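You operate a simulated robot arm through the tools that you are given. There is no shell and no other tool.

The job below is to be done with a simulated two-armed robot. You get a single attempt, and the scene is never put back.

TASK
Press the felt pack marked COVER to the green line, let it drain and release it.
Fine: pack lengthwise on the middle of the hand press pad, tray in, pump the yellow knob, no further than the line; green button once; other packs and the tin cup stay.

Only the result counts: the job must be done as asked and must still hold three seconds after the hand-in. Knocking over, shifting, dropping, spilling or breaking anything else fails it. Lids that push on must go on centred and level and be pressed home; caps that screw on are set level and turned clockwise until they are tight.

THE ROBOT
Two 7-joint arms with fingered hands on one trunk that stands fixed in place. Base frame: the origin is at the foot of the trunk, x ahead of it, y to its left, z up; the work surface is at about z = 78. Lengths are in cm, angles in degrees, forces in N, time in s.
The left shoulder is at [5.5, 12.5, 115.5], the right one opposite. With the tool pointing down near the work surface each hand reaches from about 44 to 84 cm from the base axis, measured 20 degrees to its own side. Payload 3.6 kg a hand.
The tool frame of a hand sits at the grasp point between the pads (the TCP): z along the fingers, y along the line on which they close. The tips reach 3.4 cm beyond it. Largest opening 11.6 cm; the body of the gripper starts 4 cm behind the TCP. The gripper is a hand of 5 fingers: y runs from the thumb to the fingers, the wrist lies at [-1.6, -16, -16.4] in the tool frame.
Orientation is told as [roll, pitch, yaw] about the base's x, y, z axes, in that order, counted from this pose: with the fingers straight down and the wrist toward the robot, the tool's x, y and z point along [0, 1, 0], [1, 0, 0] and [0, 0, -1] of the base frame.

THE INTERFACE
- The arms move only by the tool nudge_tool. It takes "left_moves", "right_moves" or both (then of equal length, played together; a hand with none holds still); each is a list of rows, each a list of 2 entries, a list of its own where there are three numbers: the shift along the tool's x, y, z in cm, then the turn, a rotation vector about the tool's x, y, z in degrees. In form: [[[tx, ty, tz], [rx, ry, rz]], ...]. A call has 1 to 20 rows; each row is the pose to reach, as a shift and turn from the pose commanded when the call began, along the tool's axes at that moment. Each row takes 0.2 s and may step no farther than 5 cm and 8.6 degrees from the row before; otherwise, the whole call is refused. A pose out of reach is approached as far as the arm can. The call stops where the force on the tool passes 50 N (or 10 N more than at its start, if that is more) or the arm is blocked; 0.2 s more then pass. In this call time passes only in rows, and 0.2 s behind the last. The reply holds the time, the measured pose of the TCP, the force on the tool along the base axes, the opening and the grip force, in the units named above and with some noise, with the torque about the TCP (base axes, N m) and any sound that the robot's microphone picked up, and new pictures: "views" is both (left out), scene, wrist or none (wrist: the cameras of the hands that moved).
- Cameras (640 x 400 px; columns grow to the right, rows downward): "scene" is now at [15, 0.41, 135.27]; the picture's right is [0.03, -1.00, 0.00], its down [-0.33, -0.01, -0.94] and it looks along [0.94, 0.03, -0.33] (base axes); focal length 229 px, centre (320, 200). "left" rides on the left gripper at [-6.9, -13.4, -11] in its tool frame; the picture's right is [-0.77, -0.19, 0.61], its down [0.59, -0.58, 0.57] and it looks along [0.25, 0.79, 0.55] (tool axes); focal length 256 px, centre (320, 200). "right" rides on the right gripper at [6.9, -13.4, -11] in its tool frame; the picture's right is [-0.77, 0.19, -0.61], its down [-0.59, -0.58, 0.57] and it looks along [-0.25, 0.80, 0.55] (tool axes); focal length 256 px, centre (320, 200). There is no depth. A picture from a camera that has moved, and an enlarged one, comes with that camera's place and axes in the base frame and with its lens.
- move_column(by): slides the trunk up (or, below 0, down) by that many cm; the arms and the scene camera ride with it, the base frame stays. It gives what a move gives, with no picture.
- move_fingers(index, middle, ring, little, thumb_bend, thumb_turn, hand): sets how far each is bent, from 0 (flat) to 1 (curled in); at 0.3 the hand is open as for a grip, at 0.7 the pads meet at the TCP. One left out holds its place. A second passes; each finger stops where it meets its share of the squeeze, and holds until it gets a number again. It is the only way to open and close the hand. It gives what a move gives, with no picture; readings hold the bend of each and the force on index, middle, ring, little, thumb and palm. thumb_turn goes from beside the hand (0) to across from the fingers (1), as for a grip.
- aim_head(pan, tilt): turns the head with the scene camera to pan (to the left, within 86 degrees either way) and tilt (down, from -29 to 69), counted from straight ahead of the robot. It gives what a move gives, and a new picture of the scene camera.
- inspect(camera, box): a new picture of the part [left, top, right, bottom] of that camera's present view, enlarged. It takes no simulated time.
- close_job(): hands the job in; it is judged then, once.

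Nothing tells you positions but the pictures and the camera data. Unless the task says otherwise, let go and move clear before handing in.

The tools are called after ">>>" as name(argument=value, ...) on one line, values as JSON. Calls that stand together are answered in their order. nudge_tool: Moves the arms, as the interface text tells. Its arguments: {"type":"object","properties":{"left_moves":{"type":"array","items":{"type":"array"}},"right_moves":{"type":"array","items":{"type":"array"}},"views":{"type":"string","enum":["both","scene","wrist","none"]}},"required":[]} The other tools are called the same way: move_column (by) slides the trunk up or down; move_fingers (index, middle, ring, little, thumb_bend, thumb_turn, hand) moves the fingers one by one; aim_head (pan, tilt) turns the head that bears the scene camera; inspect (camera, box) takes an enlarged picture of a part of a camera's view; close_job () hands the job in.

At the start:

```text
time: 0.0
left_position: [50.53, 32.01, 129.59]
left_ee_rot: [0.0, 0.1, 0.0]
left_wrist_force: [0.7, 0.6, -0.4]
left_ft_torque: [-0.02, -0.01, 0.01]
left_width: 11.6
left_finger_force: 0.0
left_shape: jaw
left_bend: [0.3, 0.3, 0.3, 0.3, 0.3, 0.97]
left_finger forces: [0.0, 0.0, 0.0, 0.1, 0.1, 0.0]
right_position: [59.01, -10.21, 130.74]
right_ee_rot: [-0.1, 0.1, 0.1]
right_wrist_force: [-0.3, -0.2, 0.2]
right_ft_torque: [0.0, 0.03, -0.02]
right_width: 11.57
right_finger_force: 0.1
right_shape: jaw
right_bend: [0.3, 0.3, 0.3, 0.3, 0.3, 0.97]
right_finger forces: [0.0, 0.0, 0.0, 0.0, 0.1, 0.0]
trunk travel left (down, up): [-35.0, 41.2]
head pan, tilt: [1.8, 19.2]
```

scene: 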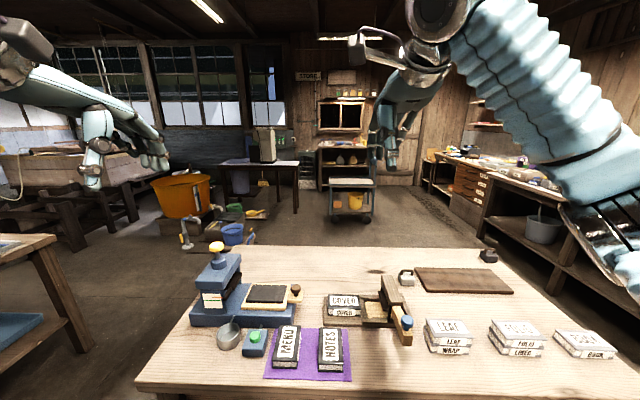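
right: 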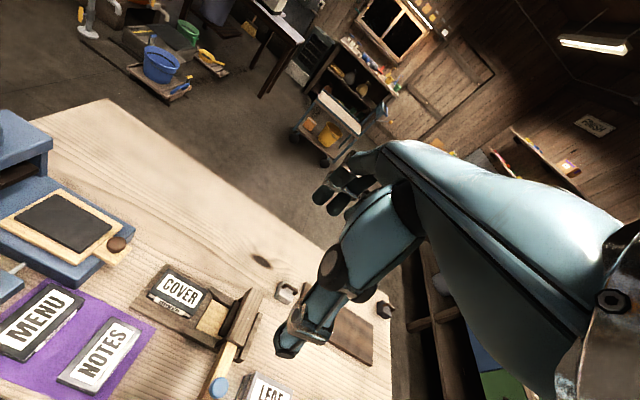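
left: 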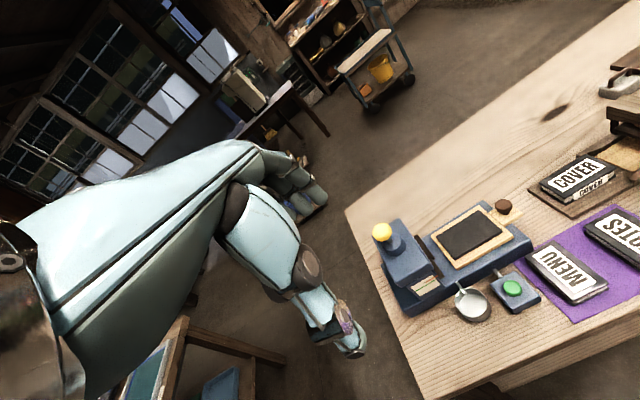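

I see a blue hand press with a yellow knob at the left of the bench, its tray pulled out to the right with a dark pad and brown knob. The COVER pack lies on a board in the middle. I'll zoom in first to find where things are.

>>> inspect(camera="scene", box=[180, 230, 310, 360])

>>> inspect(camera="scene", box=[260, 240, 420, 390])

>>> inspect(camera="left", box=[350, 180, 560, 330])

>>> inspect(camera="right", box=[0, 200, 280, 400])

```text
3.08 times, centred on (245, 295) of scene
camera zoom: at [15.0, 0.41, 135.27], right [0.03, -1.0, 0.0], down [-0.33, -0.01, -0.94], along [0.94, 0.03, -0.33], focal length 705 px, centre (551, -92)
```

zoom: 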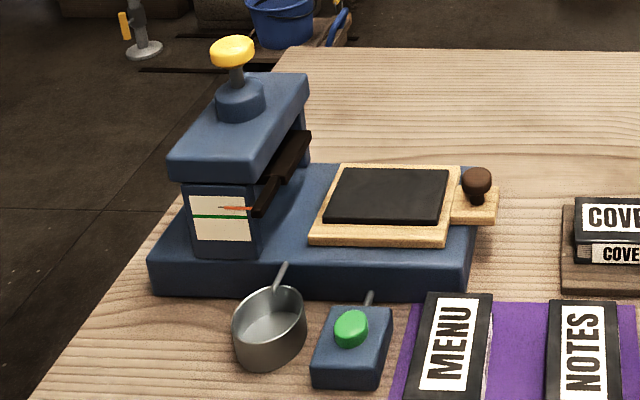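

```text
2.67 times, centred on (340, 315) of scene
camera zoom: at [15.0, 0.41, 135.27], right [0.03, -1.0, 0.0], down [-0.33, -0.01, -0.94], along [0.94, 0.03, -0.33], focal length 611 px, centre (267, -107)
```

zoom: 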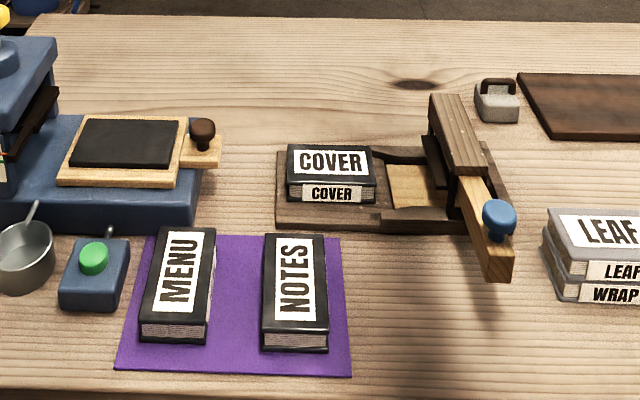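

```text
2.67 times, centred on (455, 255) of left
camera zoom: at [37.19, 25.09, 140.73], right [-0.19, -0.77, -0.61], down [-0.58, 0.59, -0.57], along [0.79, 0.25, -0.55], focal length 683 px, centre (-40, 53)
```

zoom: 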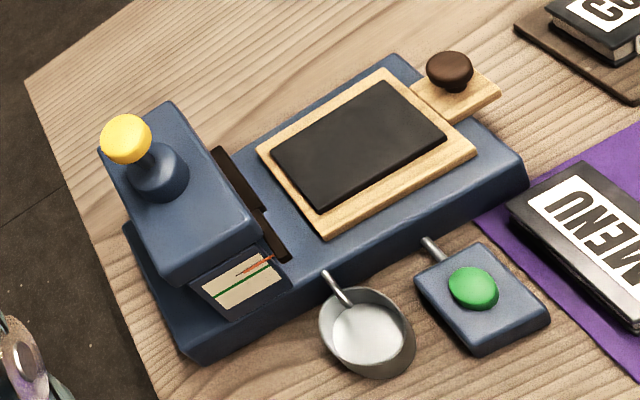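

```text
2.00 times, centred on (140, 300) of right
camera zoom: at [45.59, -3.13, 141.87], right [0.19, -0.77, 0.61], down [-0.58, -0.59, -0.56], along [0.79, -0.25, -0.55], focal length 512 px, centre (680, 0)
```

zoom: 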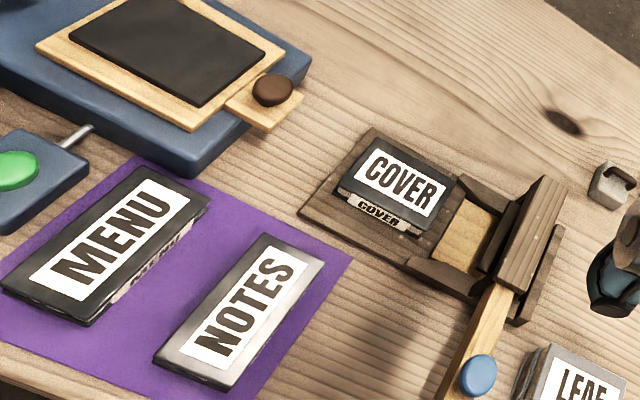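

The COVER pack (about 9.7 x 6.3 cm, long side along y) looks to be near (72, -5), and the press pad near (72, 18.6, 84.4) with its long side also along y. Before moving I'll check the other packs for a duplicate name and study the details.

>>> inspect(camera="scene", box=[400, 290, 640, 380])

>>> inspect(camera="scene", box=[310, 265, 430, 355])

>>> inspect(camera="scene", box=[185, 235, 265, 315])

>>> inspect(camera="left", box=[520, 120, 640, 240])

>>> inspect(camera="right", box=[120, 240, 300, 400])

```text
2.67 times, centred on (520, 335) of scene
camera zoom: at [15.0, 0.41, 135.27], right [0.03, -1.0, 0.0], down [-0.33, -0.01, -0.94], along [0.94, 0.03, -0.33], focal length 611 px, centre (-213, -160)
```

zoom: 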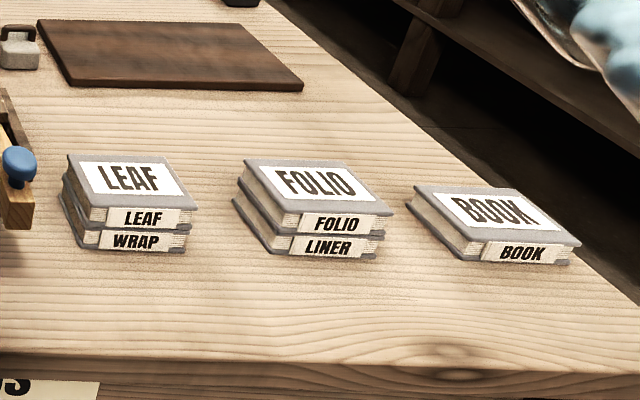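

```text
4.44 times, centred on (370, 310) of scene
camera zoom: at [15.0, 0.41, 135.27], right [0.03, -1.0, 0.0], down [-0.33, -0.01, -0.94], along [0.94, 0.03, -0.33], focal length 1018 px, centre (98, -289)
```

zoom: 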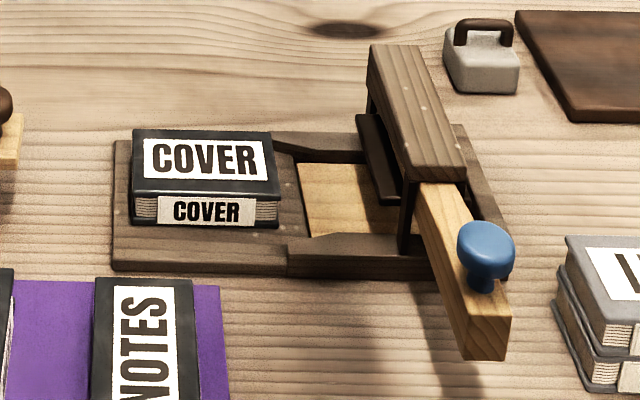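

```text
5.00 times, centred on (225, 275) of scene
camera zoom: at [15.0, 0.41, 135.27], right [0.03, -1.0, 0.0], down [-0.33, -0.01, -0.94], along [0.94, 0.03, -0.33], focal length 1145 px, centre (795, -175)
```

zoom: 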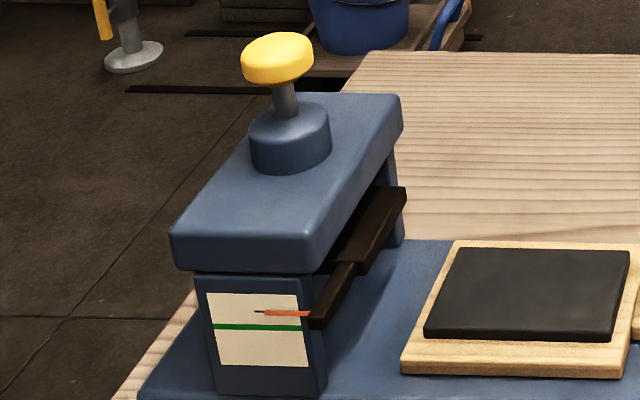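

```text
3.33 times, centred on (580, 180) of left
camera zoom: at [37.19, 25.09, 140.73], right [-0.19, -0.77, -0.61], down [-0.58, 0.59, -0.57], along [0.79, 0.25, -0.55], focal length 853 px, centre (-547, 267)
```

zoom: 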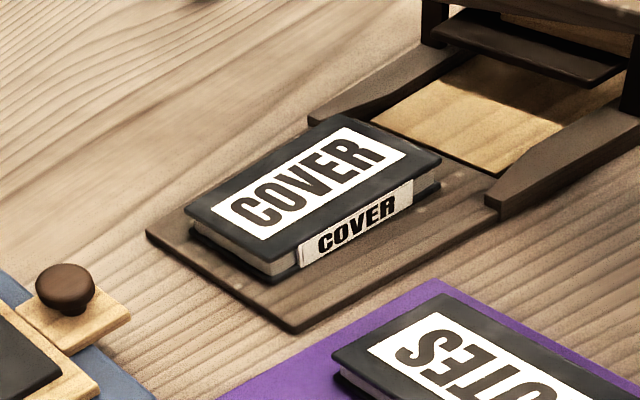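

```text
2.50 times, centred on (210, 320) of right
camera zoom: at [45.59, -3.13, 141.87], right [0.19, -0.77, 0.61], down [-0.58, -0.59, -0.56], along [0.79, -0.25, -0.55], focal length 640 px, centre (595, -100)
```

zoom: 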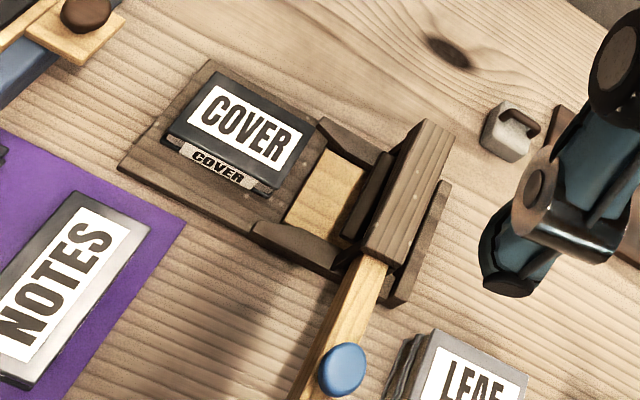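

There is only one COVER pack, alone on the wooden board, with its top near z 82.7. Next I'll look at how the hand's fingers appear in the wrist camera, and from the scene camera.

>>> inspect(camera="left", box=[180, 120, 400, 380])

>>> aim_head(pan=40, tilt=15)

```text
1.54 times, centred on (290, 250) of left
camera zoom: at [37.19, 25.09, 140.73], right [-0.19, -0.77, -0.61], down [-0.58, 0.59, -0.57], along [0.79, 0.25, -0.55], focal length 394 px, centre (366, 123)
```

zoom: 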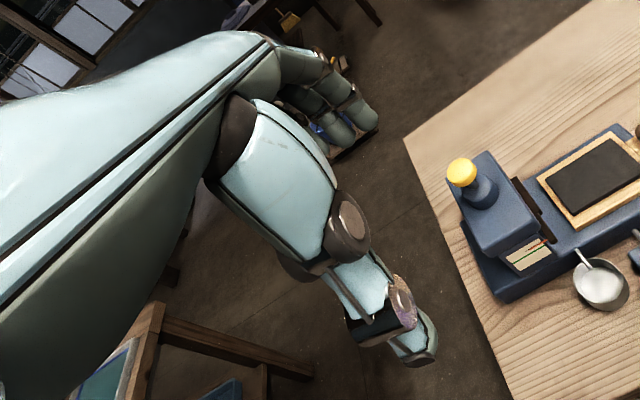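

```text
time: 1.0
left_position: [50.59, 31.98, 129.61]
left_ee_rot: [0.0, 0.0, 0.0]
left_wrist_force: [0.2, -0.4, -0.1]
left_ft_torque: [0.03, 0.02, 0.01]
left_width: 11.58
left_finger_force: 0.0
left_shape: jaw
left_bend: [0.3, 0.3, 0.3, 0.3, 0.3, 0.97]
left_finger forces: [0.1, 0.0, 0.0, 0.0, 0.0, 0.0]
right_position: [59.05, -10.17, 130.79]
right_ee_rot: [0.0, 0.0, 0.0]
right_wrist_force: [0.2, -0.5, -1.1]
right_ft_torque: [0.03, 0.0, 0.01]
right_width: 11.58
right_finger_force: 0.0
right_shape: jaw
right_bend: [0.3, 0.3, 0.3, 0.3, 0.3, 0.97]
right_finger forces: [0.0, 0.0, 0.0, 0.0, 0.0, 0.0]
trunk travel left (down, up): [-35.0, 41.2]
head pan, tilt: [40.0, 15.0]
camera scene: at [12.84, 6.11, 135.95], right [0.64, -0.77, 0.0], down [-0.2, -0.17, -0.97], along [0.74, 0.62, -0.26], focal length 229 px, centre (320, 200)
```

scene: 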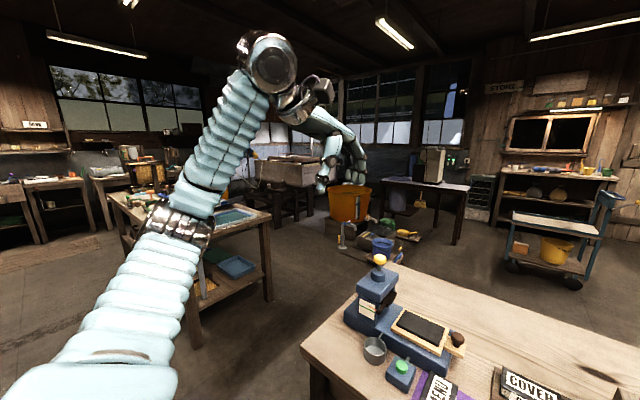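

The left hand hangs above and left of the press. I'll zoom in to see its finger geometry.

>>> inspect(camera="scene", box=[270, 70, 400, 210])

>>> inspect(camera="scene", box=[330, 240, 490, 400])

```text
2.86 times, centred on (335, 140) of scene
camera zoom: at [12.84, 6.11, 135.95], right [0.64, -0.77, 0.0], down [-0.2, -0.17, -0.97], along [0.74, 0.62, -0.26], focal length 654 px, centre (277, 371)
```

zoom: 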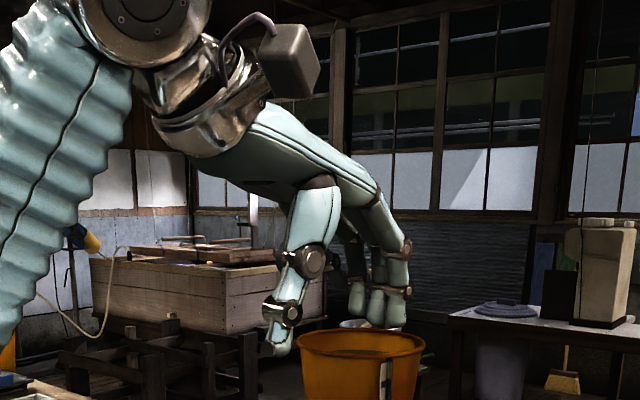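

```text
2.50 times, centred on (410, 320) of scene
camera zoom: at [12.84, 6.11, 135.95], right [0.64, -0.77, 0.0], down [-0.2, -0.17, -0.97], along [0.74, 0.62, -0.26], focal length 572 px, centre (95, -100)
```

zoom: 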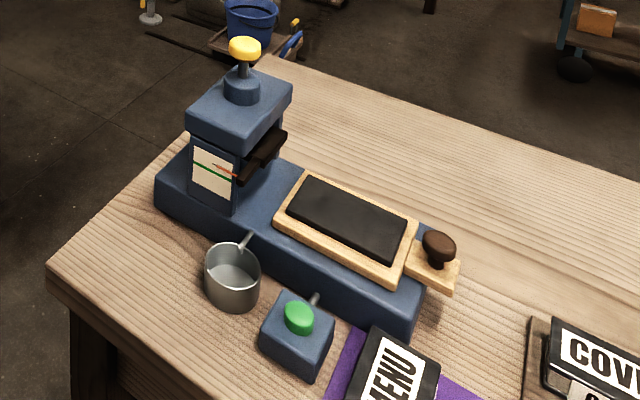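

The hand's thumb is on the robot side and its fingers on the far side, so it can span the COVER pack across its 6 cm width. First I'll move the right arm out of the way to the right.

>>> nudge_tool(right_moves=[[[-4, 0, 0], [0, 0, 0]], [[-8, 0, 0], [0, 0, 0]], [[-12, 0, 0], [0, 0, 0]], [[-16, 0, 0], [0, 0, 0]], [[-20, 0, 0], [0, 0, 0]], [[-24, 0, 0], [0, 0, 0]], [[-28, 0, 0], [0, 0, 0]], [[-30, 0, 0], [0, 0, 0]]], views="none")

>>> aim_head(pan=5, tilt=30)

```text
time: 2.8
left_position: [50.71, 32.08, 129.62]
left_ee_rot: [0.0, -0.1, 0.0]
left_wrist_force: [0.5, -0.1, -0.3]
left_ft_torque: [0.01, -0.01, 0.03]
left_width: 11.63
left_finger_force: 0.1
left_shape: jaw
left_bend: [0.3, 0.3, 0.3, 0.3, 0.3, 0.97]
left_finger forces: [0.1, 0.0, 0.0, 0.0, 0.0, 0.1]
right_position: [58.94, -40.14, 130.91]
right_ee_rot: [0.0, 0.1, 0.1]
right_wrist_force: [0.3, 0.0, 0.6]
right_ft_torque: [0.04, 0.01, 0.02]
right_width: 11.61
right_finger_force: 0.1
right_shape: jaw
right_bend: [0.3, 0.3, 0.3, 0.3, 0.3, 0.97]
right_finger forces: [0.0, 0.0, 0.0, 0.1, 0.1, 0.0]
trunk travel left (down, up): [-35.0, 41.2]
head pan, tilt: [40.0, 15.0]
```

```text
time: 3.9
left_position: [50.72, 32.12, 129.65]
left_ee_rot: [0.0, 0.0, 0.1]
left_wrist_force: [-0.5, -0.8, -0.6]
left_ft_torque: [0.0, 0.03, -0.03]
left_width: 11.6
left_finger_force: 0.0
left_shape: jaw
left_bend: [0.3, 0.3, 0.3, 0.3, 0.3, 0.97]
left_finger forces: [0.0, 0.0, 0.1, 0.1, 0.0, 0.0]
right_position: [59.08, -39.94, 130.86]
right_ee_rot: [0.0, 0.1, 0.0]
right_wrist_force: [-0.8, -0.4, -0.7]
right_ft_torque: [-0.03, -0.01, 0.03]
right_width: 11.61
right_finger_force: 0.0
right_shape: jaw
right_bend: [0.3, 0.3, 0.3, 0.3, 0.3, 0.97]
right_finger forces: [0.0, 0.1, 0.0, 0.0, 0.1, 0.0]
trunk travel left (down, up): [-35.0, 41.2]
head pan, tilt: [5.0, 30.0]
camera scene: at [14.69, 0.88, 133.54], right [0.09, -1.0, 0.0], down [-0.5, -0.04, -0.87], along [0.86, 0.08, -0.5], focal length 229 px, centre (320, 200)
```

scene: 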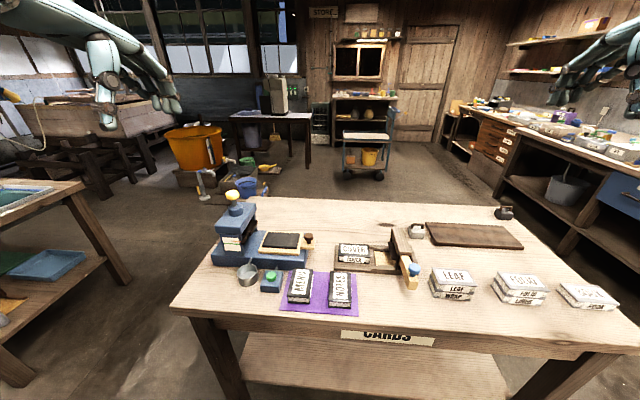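

Both hands are clear now. I'll refine the COVER and pad positions from this steeper view.

>>> inspect(camera="scene", box=[325, 232, 425, 295])

>>> inspect(camera="scene", box=[205, 185, 325, 300])

```text
6.35 times, centred on (375, 264) of scene
camera zoom: at [14.69, 0.88, 133.54], right [0.09, -1.0, 0.0], down [-0.5, -0.04, -0.87], along [0.86, 0.08, -0.5], focal length 1454 px, centre (-29, -203)
```

zoom: 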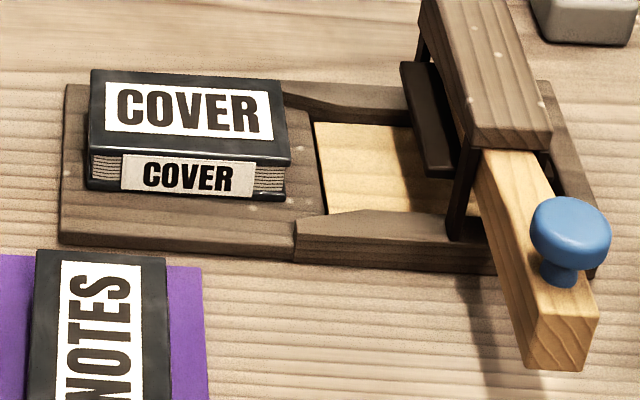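

```text
3.48 times, centred on (265, 242) of scene
camera zoom: at [14.69, 0.88, 133.54], right [0.09, -1.0, 0.0], down [-0.5, -0.04, -0.87], along [0.86, 0.08, -0.5], focal length 796 px, centre (511, 52)
```

zoom: 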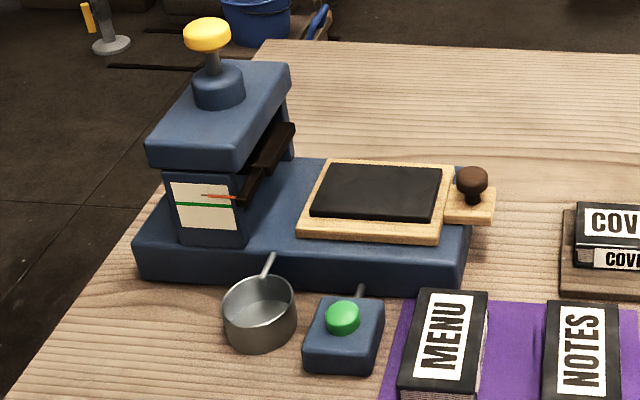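

Let me zoom tighter on the board edge and pack thickness, because the fingertip height depends on them.

>>> inspect(camera="scene", box=[330, 240, 375, 275])

>>> inspect(camera="left", box=[530, 140, 640, 220])

>>> inspect(camera="scene", box=[250, 225, 320, 270])

```text
11.43 times, centred on (352, 258) of scene
camera zoom: at [14.69, 0.88, 133.54], right [0.09, -1.0, 0.0], down [-0.5, -0.04, -0.87], along [0.86, 0.08, -0.5], focal length 2617 px, centre (-51, -457)
```

zoom: 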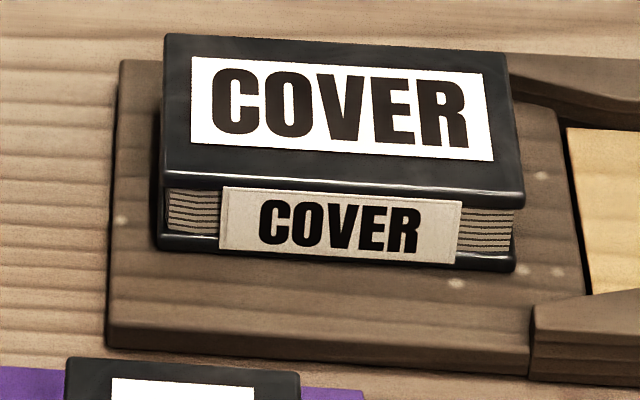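

```text
5.00 times, centred on (585, 180) of left
camera zoom: at [37.18, 25.07, 140.74], right [-0.19, -0.77, -0.61], down [-0.58, 0.59, -0.57], along [0.79, 0.25, -0.55], focal length 1280 px, centre (-1005, 300)
```

zoom: 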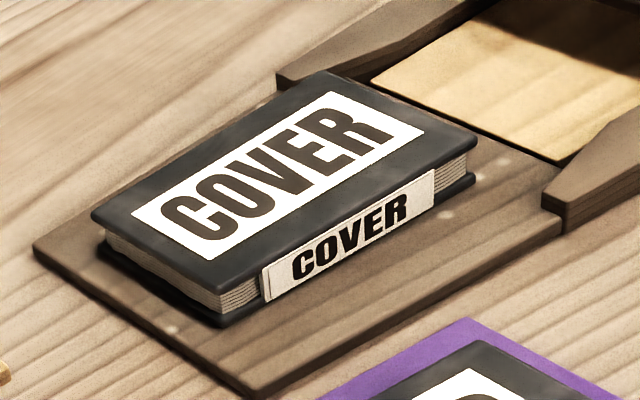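

```text
8.89 times, centred on (285, 248) of scene
camera zoom: at [14.69, 0.88, 133.54], right [0.09, -1.0, 0.0], down [-0.5, -0.04, -0.87], along [0.86, 0.08, -0.5], focal length 2036 px, centre (631, -222)
```

zoom: 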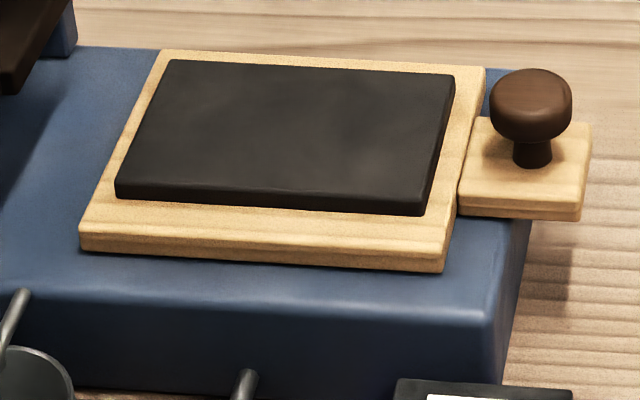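

The heights don't quite agree between views (pack top 81.6 or 82.7?). I'll raise the trunk to look from higher up, which gives a long baseline for triangulating.

>>> move_column(by=35)

>>> aim_head(pan=5, tilt=55)

```text
time: 7.3
left_position: [50.58, 31.94, 164.56]
left_ee_rot: [0.0, 0.0, 0.0]
left_wrist_force: [0.0, 0.8, -0.9]
left_ft_torque: [0.0, -0.02, 0.0]
left_width: 11.59
left_finger_force: 0.1
left_shape: jaw
left_bend: [0.3, 0.3, 0.3, 0.3, 0.3, 0.97]
left_finger forces: [0.0, 0.0, 0.0, 0.0, 0.0, 0.0]
right_position: [59.0, -40.05, 165.7]
right_ee_rot: [-0.1, 0.0, 0.1]
right_wrist_force: [0.1, -0.5, 0.7]
right_ft_torque: [-0.03, 0.0, 0.03]
right_width: 11.61
right_finger_force: 0.0
right_shape: jaw
right_bend: [0.3, 0.3, 0.3, 0.3, 0.3, 0.97]
right_finger forces: [0.1, 0.0, 0.1, 0.0, 0.0, 0.0]
trunk travel left (down, up): [-70.0, 6.2]
head pan, tilt: [5.0, 30.0]
```

```text
time: 8.2
left_position: [50.63, 31.93, 164.65]
left_ee_rot: [0.0, 0.0, 0.1]
left_wrist_force: [0.4, -0.4, 0.4]
left_ft_torque: [0.02, 0.0, 0.01]
left_width: 11.56
left_finger_force: 0.1
left_shape: jaw
left_bend: [0.3, 0.3, 0.3, 0.3, 0.3, 0.97]
left_finger forces: [0.0, 0.0, 0.1, 0.1, 0.0, 0.0]
right_position: [59.05, -40.14, 165.76]
right_ee_rot: [0.0, 0.0, 0.1]
right_wrist_force: [-0.1, -0.1, 0.2]
right_ft_torque: [0.0, -0.03, -0.02]
right_width: 11.62
right_finger_force: 0.1
right_shape: jaw
right_bend: [0.3, 0.3, 0.3, 0.3, 0.3, 0.97]
right_finger forces: [0.0, 0.0, 0.0, 0.0, 0.0, 0.0]
trunk travel left (down, up): [-70.0, 6.2]
head pan, tilt: [5.0, 55.0]
camera scene: at [8.25, 0.71, 165.13], right [0.09, -1.0, 0.0], down [-0.82, -0.07, -0.57], along [0.57, 0.05, -0.82], focal length 229 px, centre (320, 200)
```

scene: 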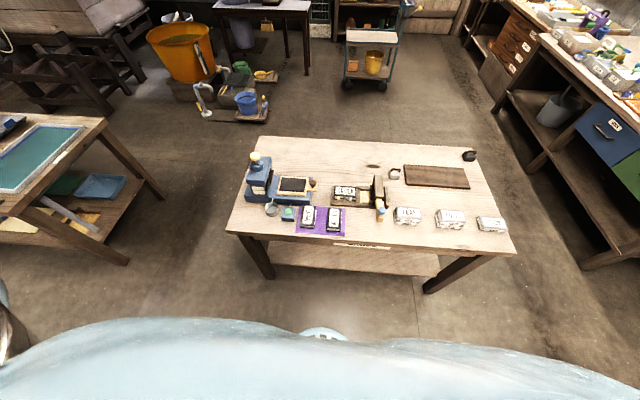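

>>> inspect(camera="scene", box=[325, 178, 375, 213])

>>> inspect(camera="scene", box=[240, 150, 325, 225])

>>> inspect(camera="scene", box=[270, 165, 325, 205])

```text
11.43 times, centred on (350, 196) of scene
camera zoom: at [8.25, 0.71, 165.13], right [0.09, -1.0, 0.0], down [-0.82, -0.07, -0.57], along [0.57, 0.05, -0.82], focal length 2617 px, centre (-23, 251)
```

zoom: 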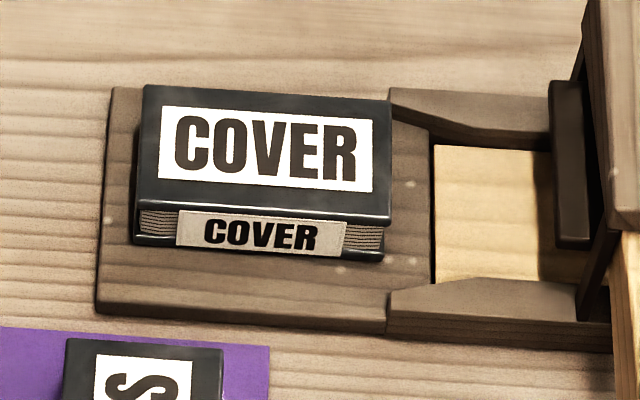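

```text
5.33 times, centred on (282, 188) of scene
camera zoom: at [8.25, 0.71, 165.13], right [0.09, -1.0, 0.0], down [-0.82, -0.07, -0.57], along [0.57, 0.05, -0.82], focal length 1221 px, centre (520, 267)
```

zoom: 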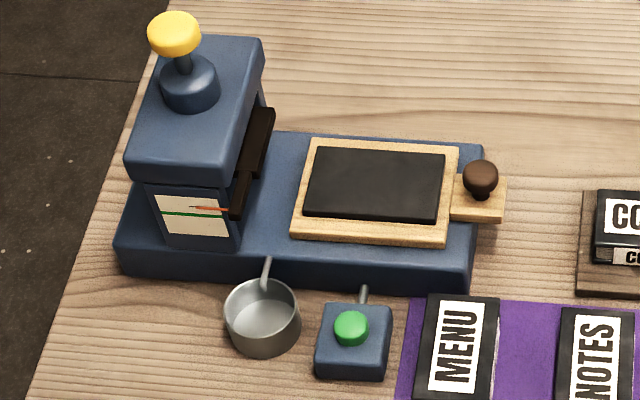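

```text
10.00 times, centred on (298, 185) of scene
camera zoom: at [8.25, 0.71, 165.13], right [0.09, -1.0, 0.0], down [-0.82, -0.07, -0.57], along [0.57, 0.05, -0.82], focal length 2290 px, centre (545, 350)
```

zoom: 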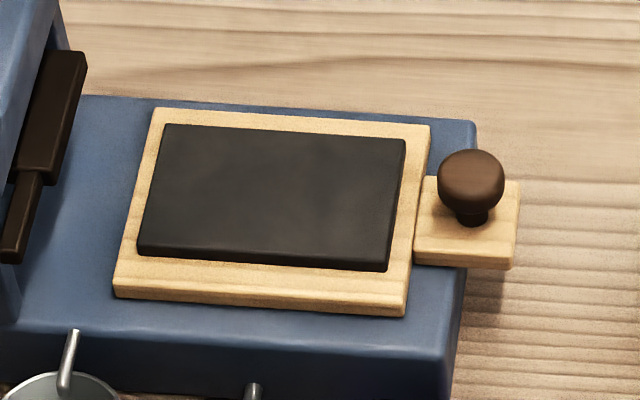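

From the two heights: COVER pack centre is about (71.8, -5.2), top z about 82.3. The pad centre is about (71.85, 18.5), top z about 84.8, so the carry is almost purely +y by 23.7 cm. Next I'll lower the trunk again and bring the left hand above the pack.

>>> move_column(by=-35)

>>> aim_head(pan=0, tilt=32)

>>> nudge_tool(left_moves=[[[-4.1, 2.35, 1], [0, 0, 0]], [[-8.2, 4.7, 2], [0, 0, 0]], [[-12.3, 7.05, 3], [0, 0, 0]], [[-16.4, 9.4, 4], [0, 0, 0]], [[-20.5, 11.75, 5], [0, 0, 0]], [[-24.6, 14.1, 6], [0, 0, 0]], [[-28.7, 16.45, 7], [0, 0, 0]], [[-32.8, 18.8, 8], [0, 0, 0]], [[-37, 21.1, 9], [0, 0, 0]], [[-37, 21.1, 13.5], [0, 0, 0]], [[-37, 21.1, 18], [0, 0, 0]], [[-37, 21.1, 22.5], [0, 0, 0]], [[-37, 21.1, 27], [0, 0, 0]], [[-37, 21.1, 29.6], [0, 0, 0]]], views="both")

```text
time: 11.6
left_position: [50.55, 31.88, 129.63]
left_ee_rot: [0.0, -0.1, 0.0]
left_wrist_force: [-0.5, 0.1, -0.4]
left_ft_torque: [0.03, 0.01, 0.0]
left_width: 11.61
left_finger_force: 0.0
left_shape: jaw
left_bend: [0.3, 0.3, 0.3, 0.3, 0.3, 0.97]
left_finger forces: [0.1, 0.1, 0.1, 0.0, 0.0, 0.0]
right_position: [58.98, -40.13, 130.93]
right_ee_rot: [0.0, 0.0, 0.1]
right_wrist_force: [1.0, -0.6, 0.0]
right_ft_torque: [-0.02, 0.01, 0.01]
right_width: 11.59
right_finger_force: 0.0
right_shape: jaw
right_bend: [0.3, 0.3, 0.3, 0.3, 0.3, 0.97]
right_finger forces: [0.1, 0.0, 0.0, 0.0, 0.1, 0.1]
trunk travel left (down, up): [-35.0, 41.2]
head pan, tilt: [5.0, 55.0]
```

```text
time: 12.4
left_position: [50.71, 31.99, 129.6]
left_ee_rot: [0.0, 0.0, 0.0]
left_wrist_force: [-0.1, -0.7, 0.2]
left_ft_torque: [-0.02, -0.01, -0.01]
left_width: 11.61
left_finger_force: 0.1
left_shape: jaw
left_bend: [0.3, 0.3, 0.3, 0.3, 0.3, 0.97]
left_finger forces: [0.1, 0.1, 0.0, 0.1, 0.0, 0.1]
right_position: [58.99, -40.14, 130.74]
right_ee_rot: [-0.1, 0.1, 0.0]
right_wrist_force: [0.1, -0.4, -0.3]
right_ft_torque: [0.04, -0.01, -0.02]
right_width: 11.58
right_finger_force: 0.0
right_shape: jaw
right_bend: [0.3, 0.3, 0.3, 0.3, 0.3, 0.97]
right_finger forces: [0.0, 0.0, 0.0, 0.0, 0.0, 0.0]
trunk travel left (down, up): [-35.0, 41.2]
head pan, tilt: [0.0, 32.0]
camera scene: at [14.63, 0.08, 133.21], right [0.0, -1.0, 0.0], down [-0.53, 0.0, -0.85], along [0.85, 0.0, -0.53], focal length 229 px, centre (320, 200)
```

scene: 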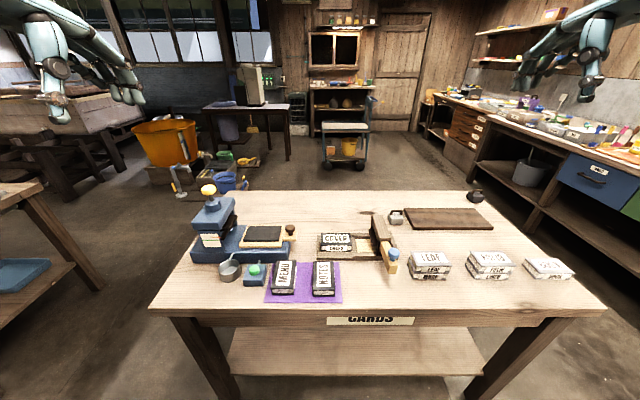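

```text
time: 15.4
left_position: [71.59, -5.17, 99.98]
left_ee_rot: [0.0, 0.0, -0.1]
left_wrist_force: [0.1, 0.6, 0.9]
left_ft_torque: [-0.02, 0.02, 0.02]
left_width: 11.59
left_finger_force: 0.1
left_shape: jaw
left_bend: [0.3, 0.3, 0.3, 0.3, 0.3, 0.97]
left_finger forces: [0.0, 0.0, 0.0, 0.0, 0.1, 0.0]
right_position: [59.06, -40.23, 130.74]
right_ee_rot: [0.0, 0.0, 0.1]
right_wrist_force: [-0.2, 0.2, 0.4]
right_ft_torque: [0.03, 0.01, 0.01]
right_width: 11.58
right_finger_force: 0.0
right_shape: jaw
right_bend: [0.3, 0.3, 0.3, 0.3, 0.3, 0.97]
right_finger forces: [0.1, 0.0, 0.1, 0.0, 0.0, 0.1]
trunk travel left (down, up): [-35.0, 41.2]
head pan, tilt: [0.0, 32.0]
camera scene: at [14.69, -0.01, 133.22], right [0.0, -1.0, 0.0], down [-0.53, 0.0, -0.85], along [0.85, 0.0, -0.53], focal length 229 px, centre (320, 200)
camera left: at [58.2, -12.1, 111.11], right [-0.19, -0.77, -0.61], down [-0.58, 0.59, -0.56], along [0.79, 0.25, -0.55], focal length 256 px, centre (320, 200)
```

scene: 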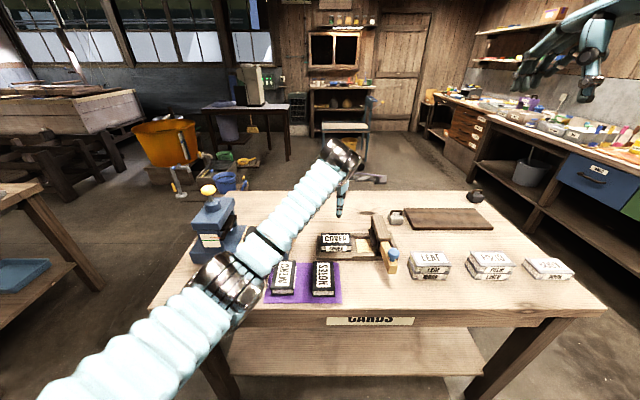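
left: 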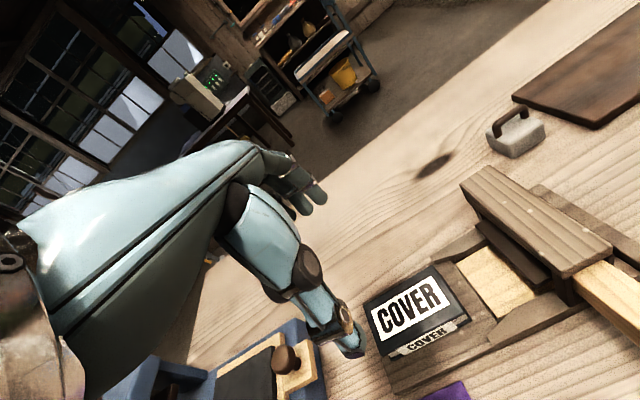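

The left hand is above the pack at (71.6, -5.2, 100). I'll zoom in to see where the fingertips sit relative to the TCP.

>>> inspect(camera="scene", box=[290, 130, 410, 280])

>>> inspect(camera="left", box=[200, 130, 480, 390])

```text
2.67 times, centred on (350, 205) of scene
camera zoom: at [14.69, -0.01, 133.22], right [0.0, -1.0, 0.0], down [-0.53, 0.0, -0.85], along [0.85, 0.0, -0.53], focal length 611 px, centre (240, 187)
```

zoom: 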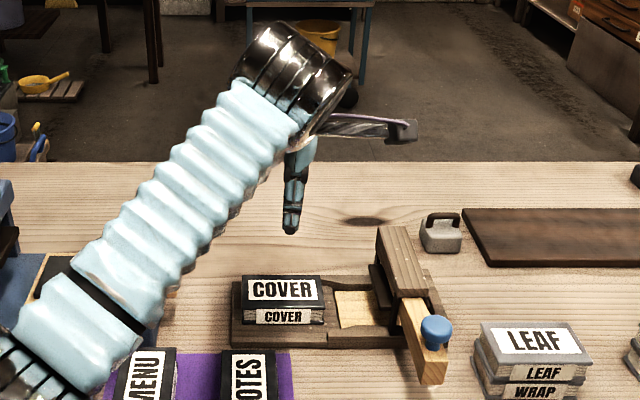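

```text
1.54 times, centred on (340, 260) of left
camera zoom: at [58.2, -12.1, 111.11], right [-0.19, -0.77, -0.61], down [-0.58, 0.59, -0.56], along [0.79, 0.25, -0.55], focal length 394 px, centre (289, 108)
```

zoom: 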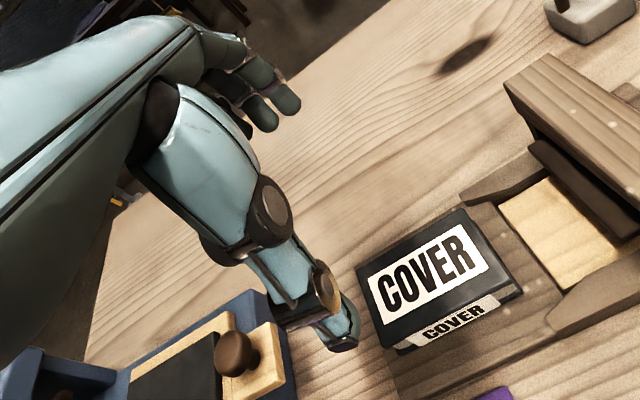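

At 0.3 bend the open thumb reaches quite far back, close to the NOTES pack. I'll pre-close the hand a little so that it just clears the 6 cm pack.

>>> move_fingers(hand="left", index=0.4, middle=0.4, ring=0.4, little=0.4, thumb_bend=0.4)

>>> nudge_tool(left_moves=[[[0, 0, 4], [0, 0, 0]], [[0, 0, 8], [0, 0, 0]]], views="both")

>>> inspect(camera="left", box=[200, 120, 520, 400])

>>> inspect(camera="scene", box=[290, 160, 410, 290])

```text
time: 16.4
left_position: [71.67, -5.2, 100.04]
left_ee_rot: [-0.1, -0.1, 0.0]
left_wrist_force: [0.3, 0.1, 0.3]
left_ft_torque: [0.03, 0.01, 0.02]
left_width: 8.93
left_finger_force: 0.1
left_shape: fingers
left_bend: [0.4, 0.4, 0.4, 0.4, 0.4, 0.97]
left_finger forces: [0.0, 0.0, 0.0, 0.1, 0.0, 0.0]
right_position: [59.04, -40.29, 130.81]
right_ee_rot: [0.1, 0.0, 0.0]
right_wrist_force: [1.0, 0.0, 0.3]
right_ft_torque: [0.03, 0.03, -0.02]
right_width: 11.6
right_finger_force: 0.0
right_shape: jaw
right_bend: [0.3, 0.3, 0.3, 0.3, 0.3, 0.97]
right_finger forces: [0.1, 0.0, 0.0, 0.0, 0.0, 0.0]
trunk travel left (down, up): [-35.0, 41.2]
head pan, tilt: [0.0, 32.0]
```

```text
time: 17.1
left_position: [71.79, -5.15, 91.96]
left_ee_rot: [0.0, 0.0, -0.1]
left_wrist_force: [0.3, 0.8, -0.1]
left_ft_torque: [0.0, 0.01, 0.05]
left_width: 8.91
left_finger_force: 0.0
left_shape: fingers
left_bend: [0.4, 0.4, 0.4, 0.4, 0.4, 0.97]
left_finger forces: [0.1, 0.0, 0.0, 0.1, 0.0, 0.1]
right_position: [59.06, -40.06, 130.81]
right_ee_rot: [0.1, 0.0, 0.0]
right_wrist_force: [0.7, 0.3, 0.3]
right_ft_torque: [0.0, 0.0, 0.01]
right_width: 11.61
right_finger_force: 0.0
right_shape: jaw
right_bend: [0.3, 0.3, 0.3, 0.3, 0.3, 0.97]
right_finger forces: [0.1, 0.0, 0.0, 0.0, 0.1, 0.0]
trunk travel left (down, up): [-35.0, 41.2]
head pan, tilt: [0.0, 32.0]
camera scene: at [14.69, -0.01, 133.22], right [0.0, -1.0, 0.0], down [-0.53, 0.0, -0.85], along [0.85, 0.0, -0.53], focal length 229 px, centre (320, 200)
camera left: at [58.22, -12.02, 103.14], right [-0.19, -0.77, -0.61], down [-0.58, 0.59, -0.56], along [0.79, 0.25, -0.55], focal length 256 px, centre (320, 200)
```

scene: 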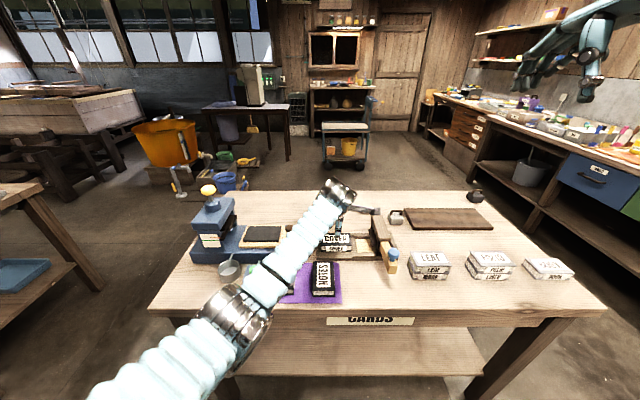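
left: 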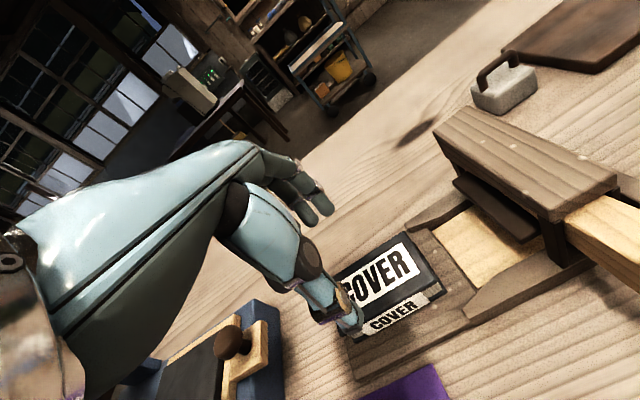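

```text
1.43 times, centred on (360, 260) of left
camera zoom: at [58.22, -12.02, 103.14], right [-0.19, -0.77, -0.61], down [-0.58, 0.59, -0.56], along [0.79, 0.25, -0.55], focal length 366 px, centre (263, 114)
```

zoom: 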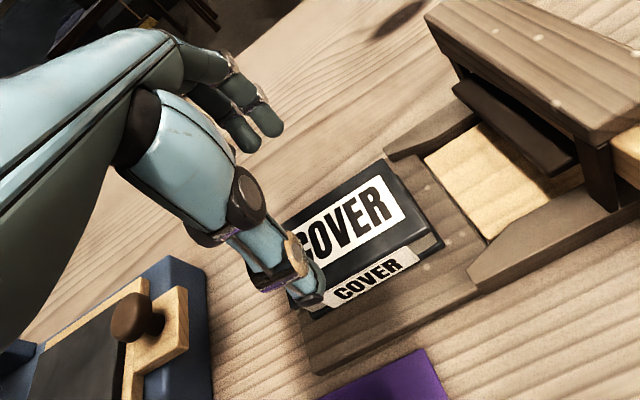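

```text
3.08 times, centred on (350, 225) of scene
camera zoom: at [14.69, -0.01, 133.22], right [0.0, -1.0, 0.0], down [-0.53, 0.0, -0.85], along [0.85, 0.0, -0.53], focal length 705 px, centre (228, 123)
```

zoom: 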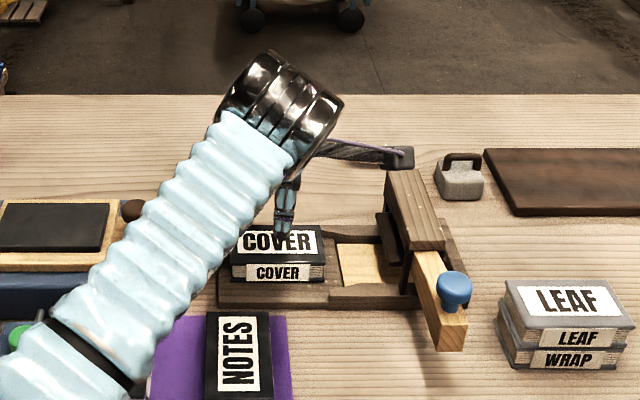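

At bend 0.4 the thumb tip sits 3.4 cm below the TCP. I'll check how low the tips get at the pack's width (about bend 0.5) while still well above the pack.

>>> move_fingers(hand="left", index=0.5, middle=0.5, ring=0.5, little=0.5, thumb_bend=0.5)

>>> inspect(camera="left", box=[200, 120, 420, 350])

>>> inspect(camera="scene", box=[310, 170, 390, 260])

```text
time: 18.1
left_position: [71.72, -5.13, 91.93]
left_ee_rot: [0.0, 0.0, 0.0]
left_wrist_force: [0.5, 0.1, 1.2]
left_ft_torque: [0.01, -0.01, 0.01]
left_width: 5.99
left_finger_force: 0.0
left_shape: fingers
left_bend: [0.5, 0.5, 0.5, 0.5, 0.5, 0.97]
left_finger forces: [0.1, 0.1, 0.1, 0.0, 0.0, 0.0]
right_position: [59.05, -40.14, 130.85]
right_ee_rot: [-0.1, 0.1, 0.0]
right_wrist_force: [-0.3, 0.3, 0.9]
right_ft_torque: [-0.01, -0.02, 0.0]
right_width: 11.59
right_finger_force: 0.1
right_shape: jaw
right_bend: [0.3, 0.3, 0.3, 0.3, 0.3, 0.97]
right_finger forces: [0.0, 0.1, 0.0, 0.0, 0.0, 0.0]
trunk travel left (down, up): [-35.0, 41.2]
head pan, tilt: [0.0, 32.0]
```

```text
1.74 times, centred on (310, 235) of left
camera zoom: at [58.2, -12.02, 103.16], right [-0.19, -0.77, -0.61], down [-0.58, 0.59, -0.56], along [0.79, 0.25, -0.55], focal length 445 px, centre (337, 139)
```

zoom: 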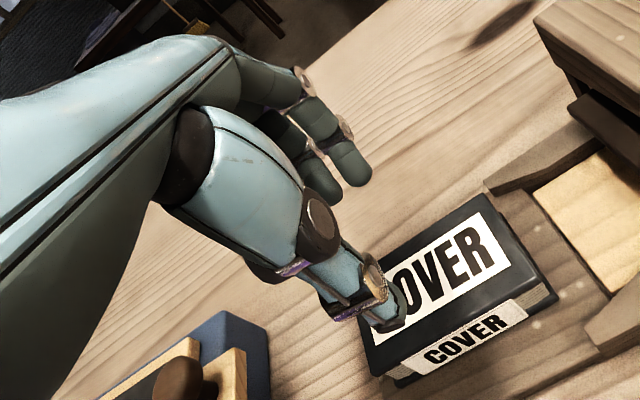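

```text
4.44 times, centred on (350, 215) of scene
camera zoom: at [14.67, 0.0, 133.22], right [0.0, -1.0, 0.0], down [-0.53, 0.0, -0.85], along [0.85, 0.0, -0.53], focal length 1018 px, centre (187, 133)
```

zoom: 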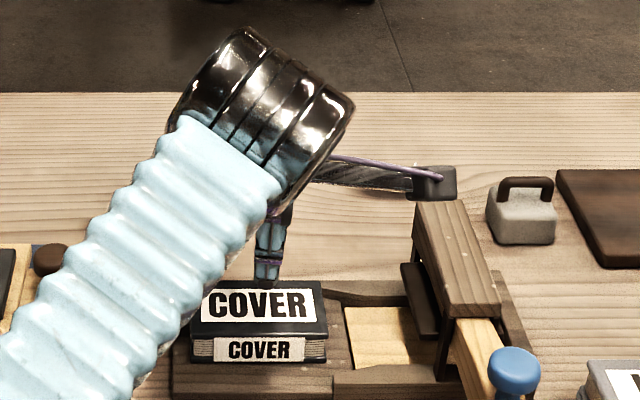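

The tips stay about 3.3 cm below the TCP when closing. The thumb sits opposite the index and middle fingers, so I'll grip with those three and keep ring and little open. Opening to 0.4 and lowering around the pack.

>>> move_fingers(hand="left", index=0.4, middle=0.4, ring=0.3, little=0.3, thumb_bend=0.4)

>>> nudge_tool(left_moves=[[[-0.1, 0.1, 2], [0, 0, 0]], [[-0.1, 0.1, 4], [0, 0, 0]], [[-0.1, 0.1, 6], [0, 0, 0]], [[-0.1, 0.1, 7.3], [0, 0, 0]]], views="both")

>>> inspect(camera="left", box=[200, 120, 420, 350])

>>> inspect(camera="scene", box=[300, 190, 380, 280])

```text
time: 19.1
left_position: [71.62, -5.16, 92.05]
left_ee_rot: [0.1, -0.1, 0.0]
left_wrist_force: [-0.3, -0.4, -1.0]
left_ft_torque: [0.03, -0.05, 0.0]
left_width: 8.85
left_finger_force: 0.0
left_shape: fingers
left_bend: [0.4, 0.4, 0.3, 0.3, 0.4, 0.97]
left_finger forces: [0.0, 0.1, 0.1, 0.0, 0.0, 0.0]
right_position: [59.05, -40.21, 130.78]
right_ee_rot: [0.0, 0.2, -0.1]
right_wrist_force: [-0.6, -0.2, -0.1]
right_ft_torque: [-0.01, 0.01, -0.02]
right_width: 11.57
right_finger_force: 0.0
right_shape: jaw
right_bend: [0.3, 0.3, 0.3, 0.3, 0.3, 0.97]
right_finger forces: [0.0, 0.0, 0.0, 0.0, 0.0, 0.0]
trunk travel left (down, up): [-35.0, 41.2]
head pan, tilt: [0.0, 32.0]
```

```text
time: 20.1
left_position: [71.82, -5.26, 84.71]
left_ee_rot: [0.1, 0.0, 0.1]
left_wrist_force: [0.0, -0.5, -0.9]
left_ft_torque: [-0.02, -0.02, 0.03]
left_width: 8.85
left_finger_force: 0.1
left_shape: fingers
left_bend: [0.4, 0.4, 0.3, 0.3, 0.4, 0.97]
left_finger forces: [0.0, 0.0, 0.0, 0.1, 0.0, 0.0]
right_position: [58.93, -40.2, 130.58]
right_ee_rot: [0.1, 0.1, 0.0]
right_wrist_force: [-0.5, -0.3, 0.1]
right_ft_torque: [0.01, 0.03, 0.01]
right_width: 11.6
right_finger_force: 0.1
right_shape: jaw
right_bend: [0.3, 0.3, 0.3, 0.3, 0.3, 0.97]
right_finger forces: [0.0, 0.0, 0.1, 0.0, 0.1, 0.0]
trunk travel left (down, up): [-35.0, 41.2]
head pan, tilt: [0.0, 32.0]
camera scene: at [14.67, -0.01, 133.22], right [0.0, -1.0, 0.0], down [-0.53, 0.0, -0.85], along [0.85, 0.0, -0.53], focal length 229 px, centre (320, 200)
camera left: at [58.4, -12.1, 95.81], right [-0.19, -0.77, -0.61], down [-0.58, 0.59, -0.56], along [0.8, 0.25, -0.55], focal length 256 px, centre (320, 200)
```

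scene: 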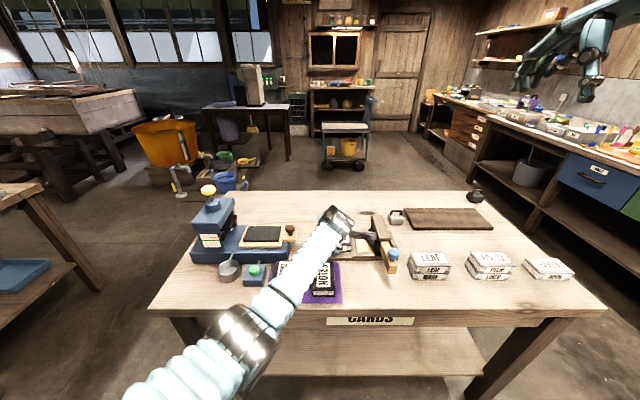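
left: 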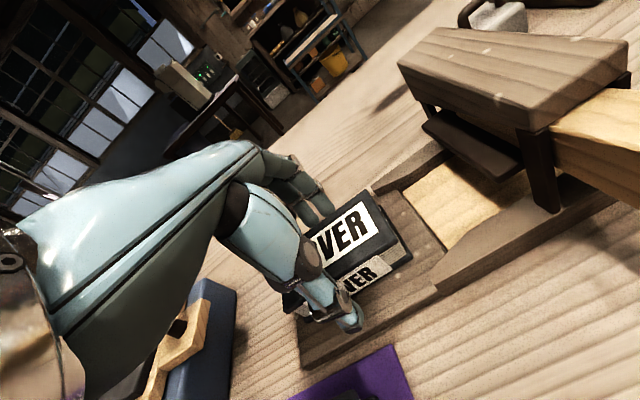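

```text
1.74 times, centred on (310, 235) of left
camera zoom: at [58.4, -12.1, 95.81], right [-0.19, -0.77, -0.61], down [-0.58, 0.59, -0.56], along [0.8, 0.25, -0.55], focal length 445 px, centre (337, 139)
```

zoom: 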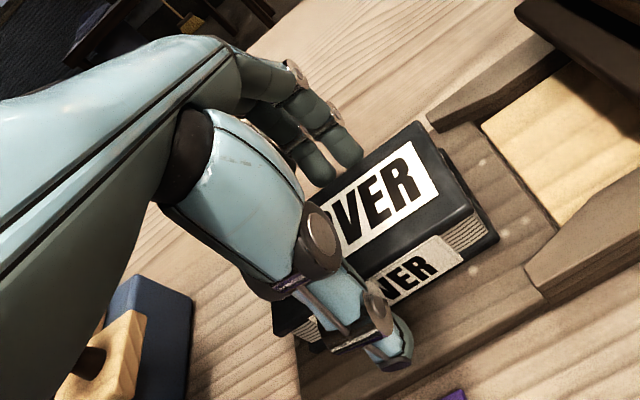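

```text
4.44 times, centred on (340, 235) of scene
camera zoom: at [14.67, -0.01, 133.22], right [0.0, -1.0, 0.0], down [-0.53, 0.0, -0.85], along [0.85, 0.0, -0.53], focal length 1018 px, centre (231, 44)
```

zoom: 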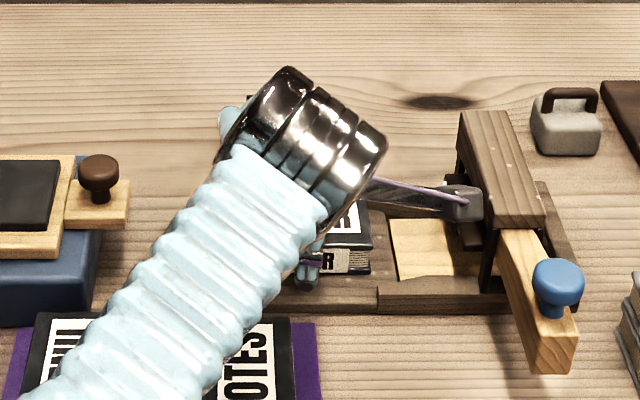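

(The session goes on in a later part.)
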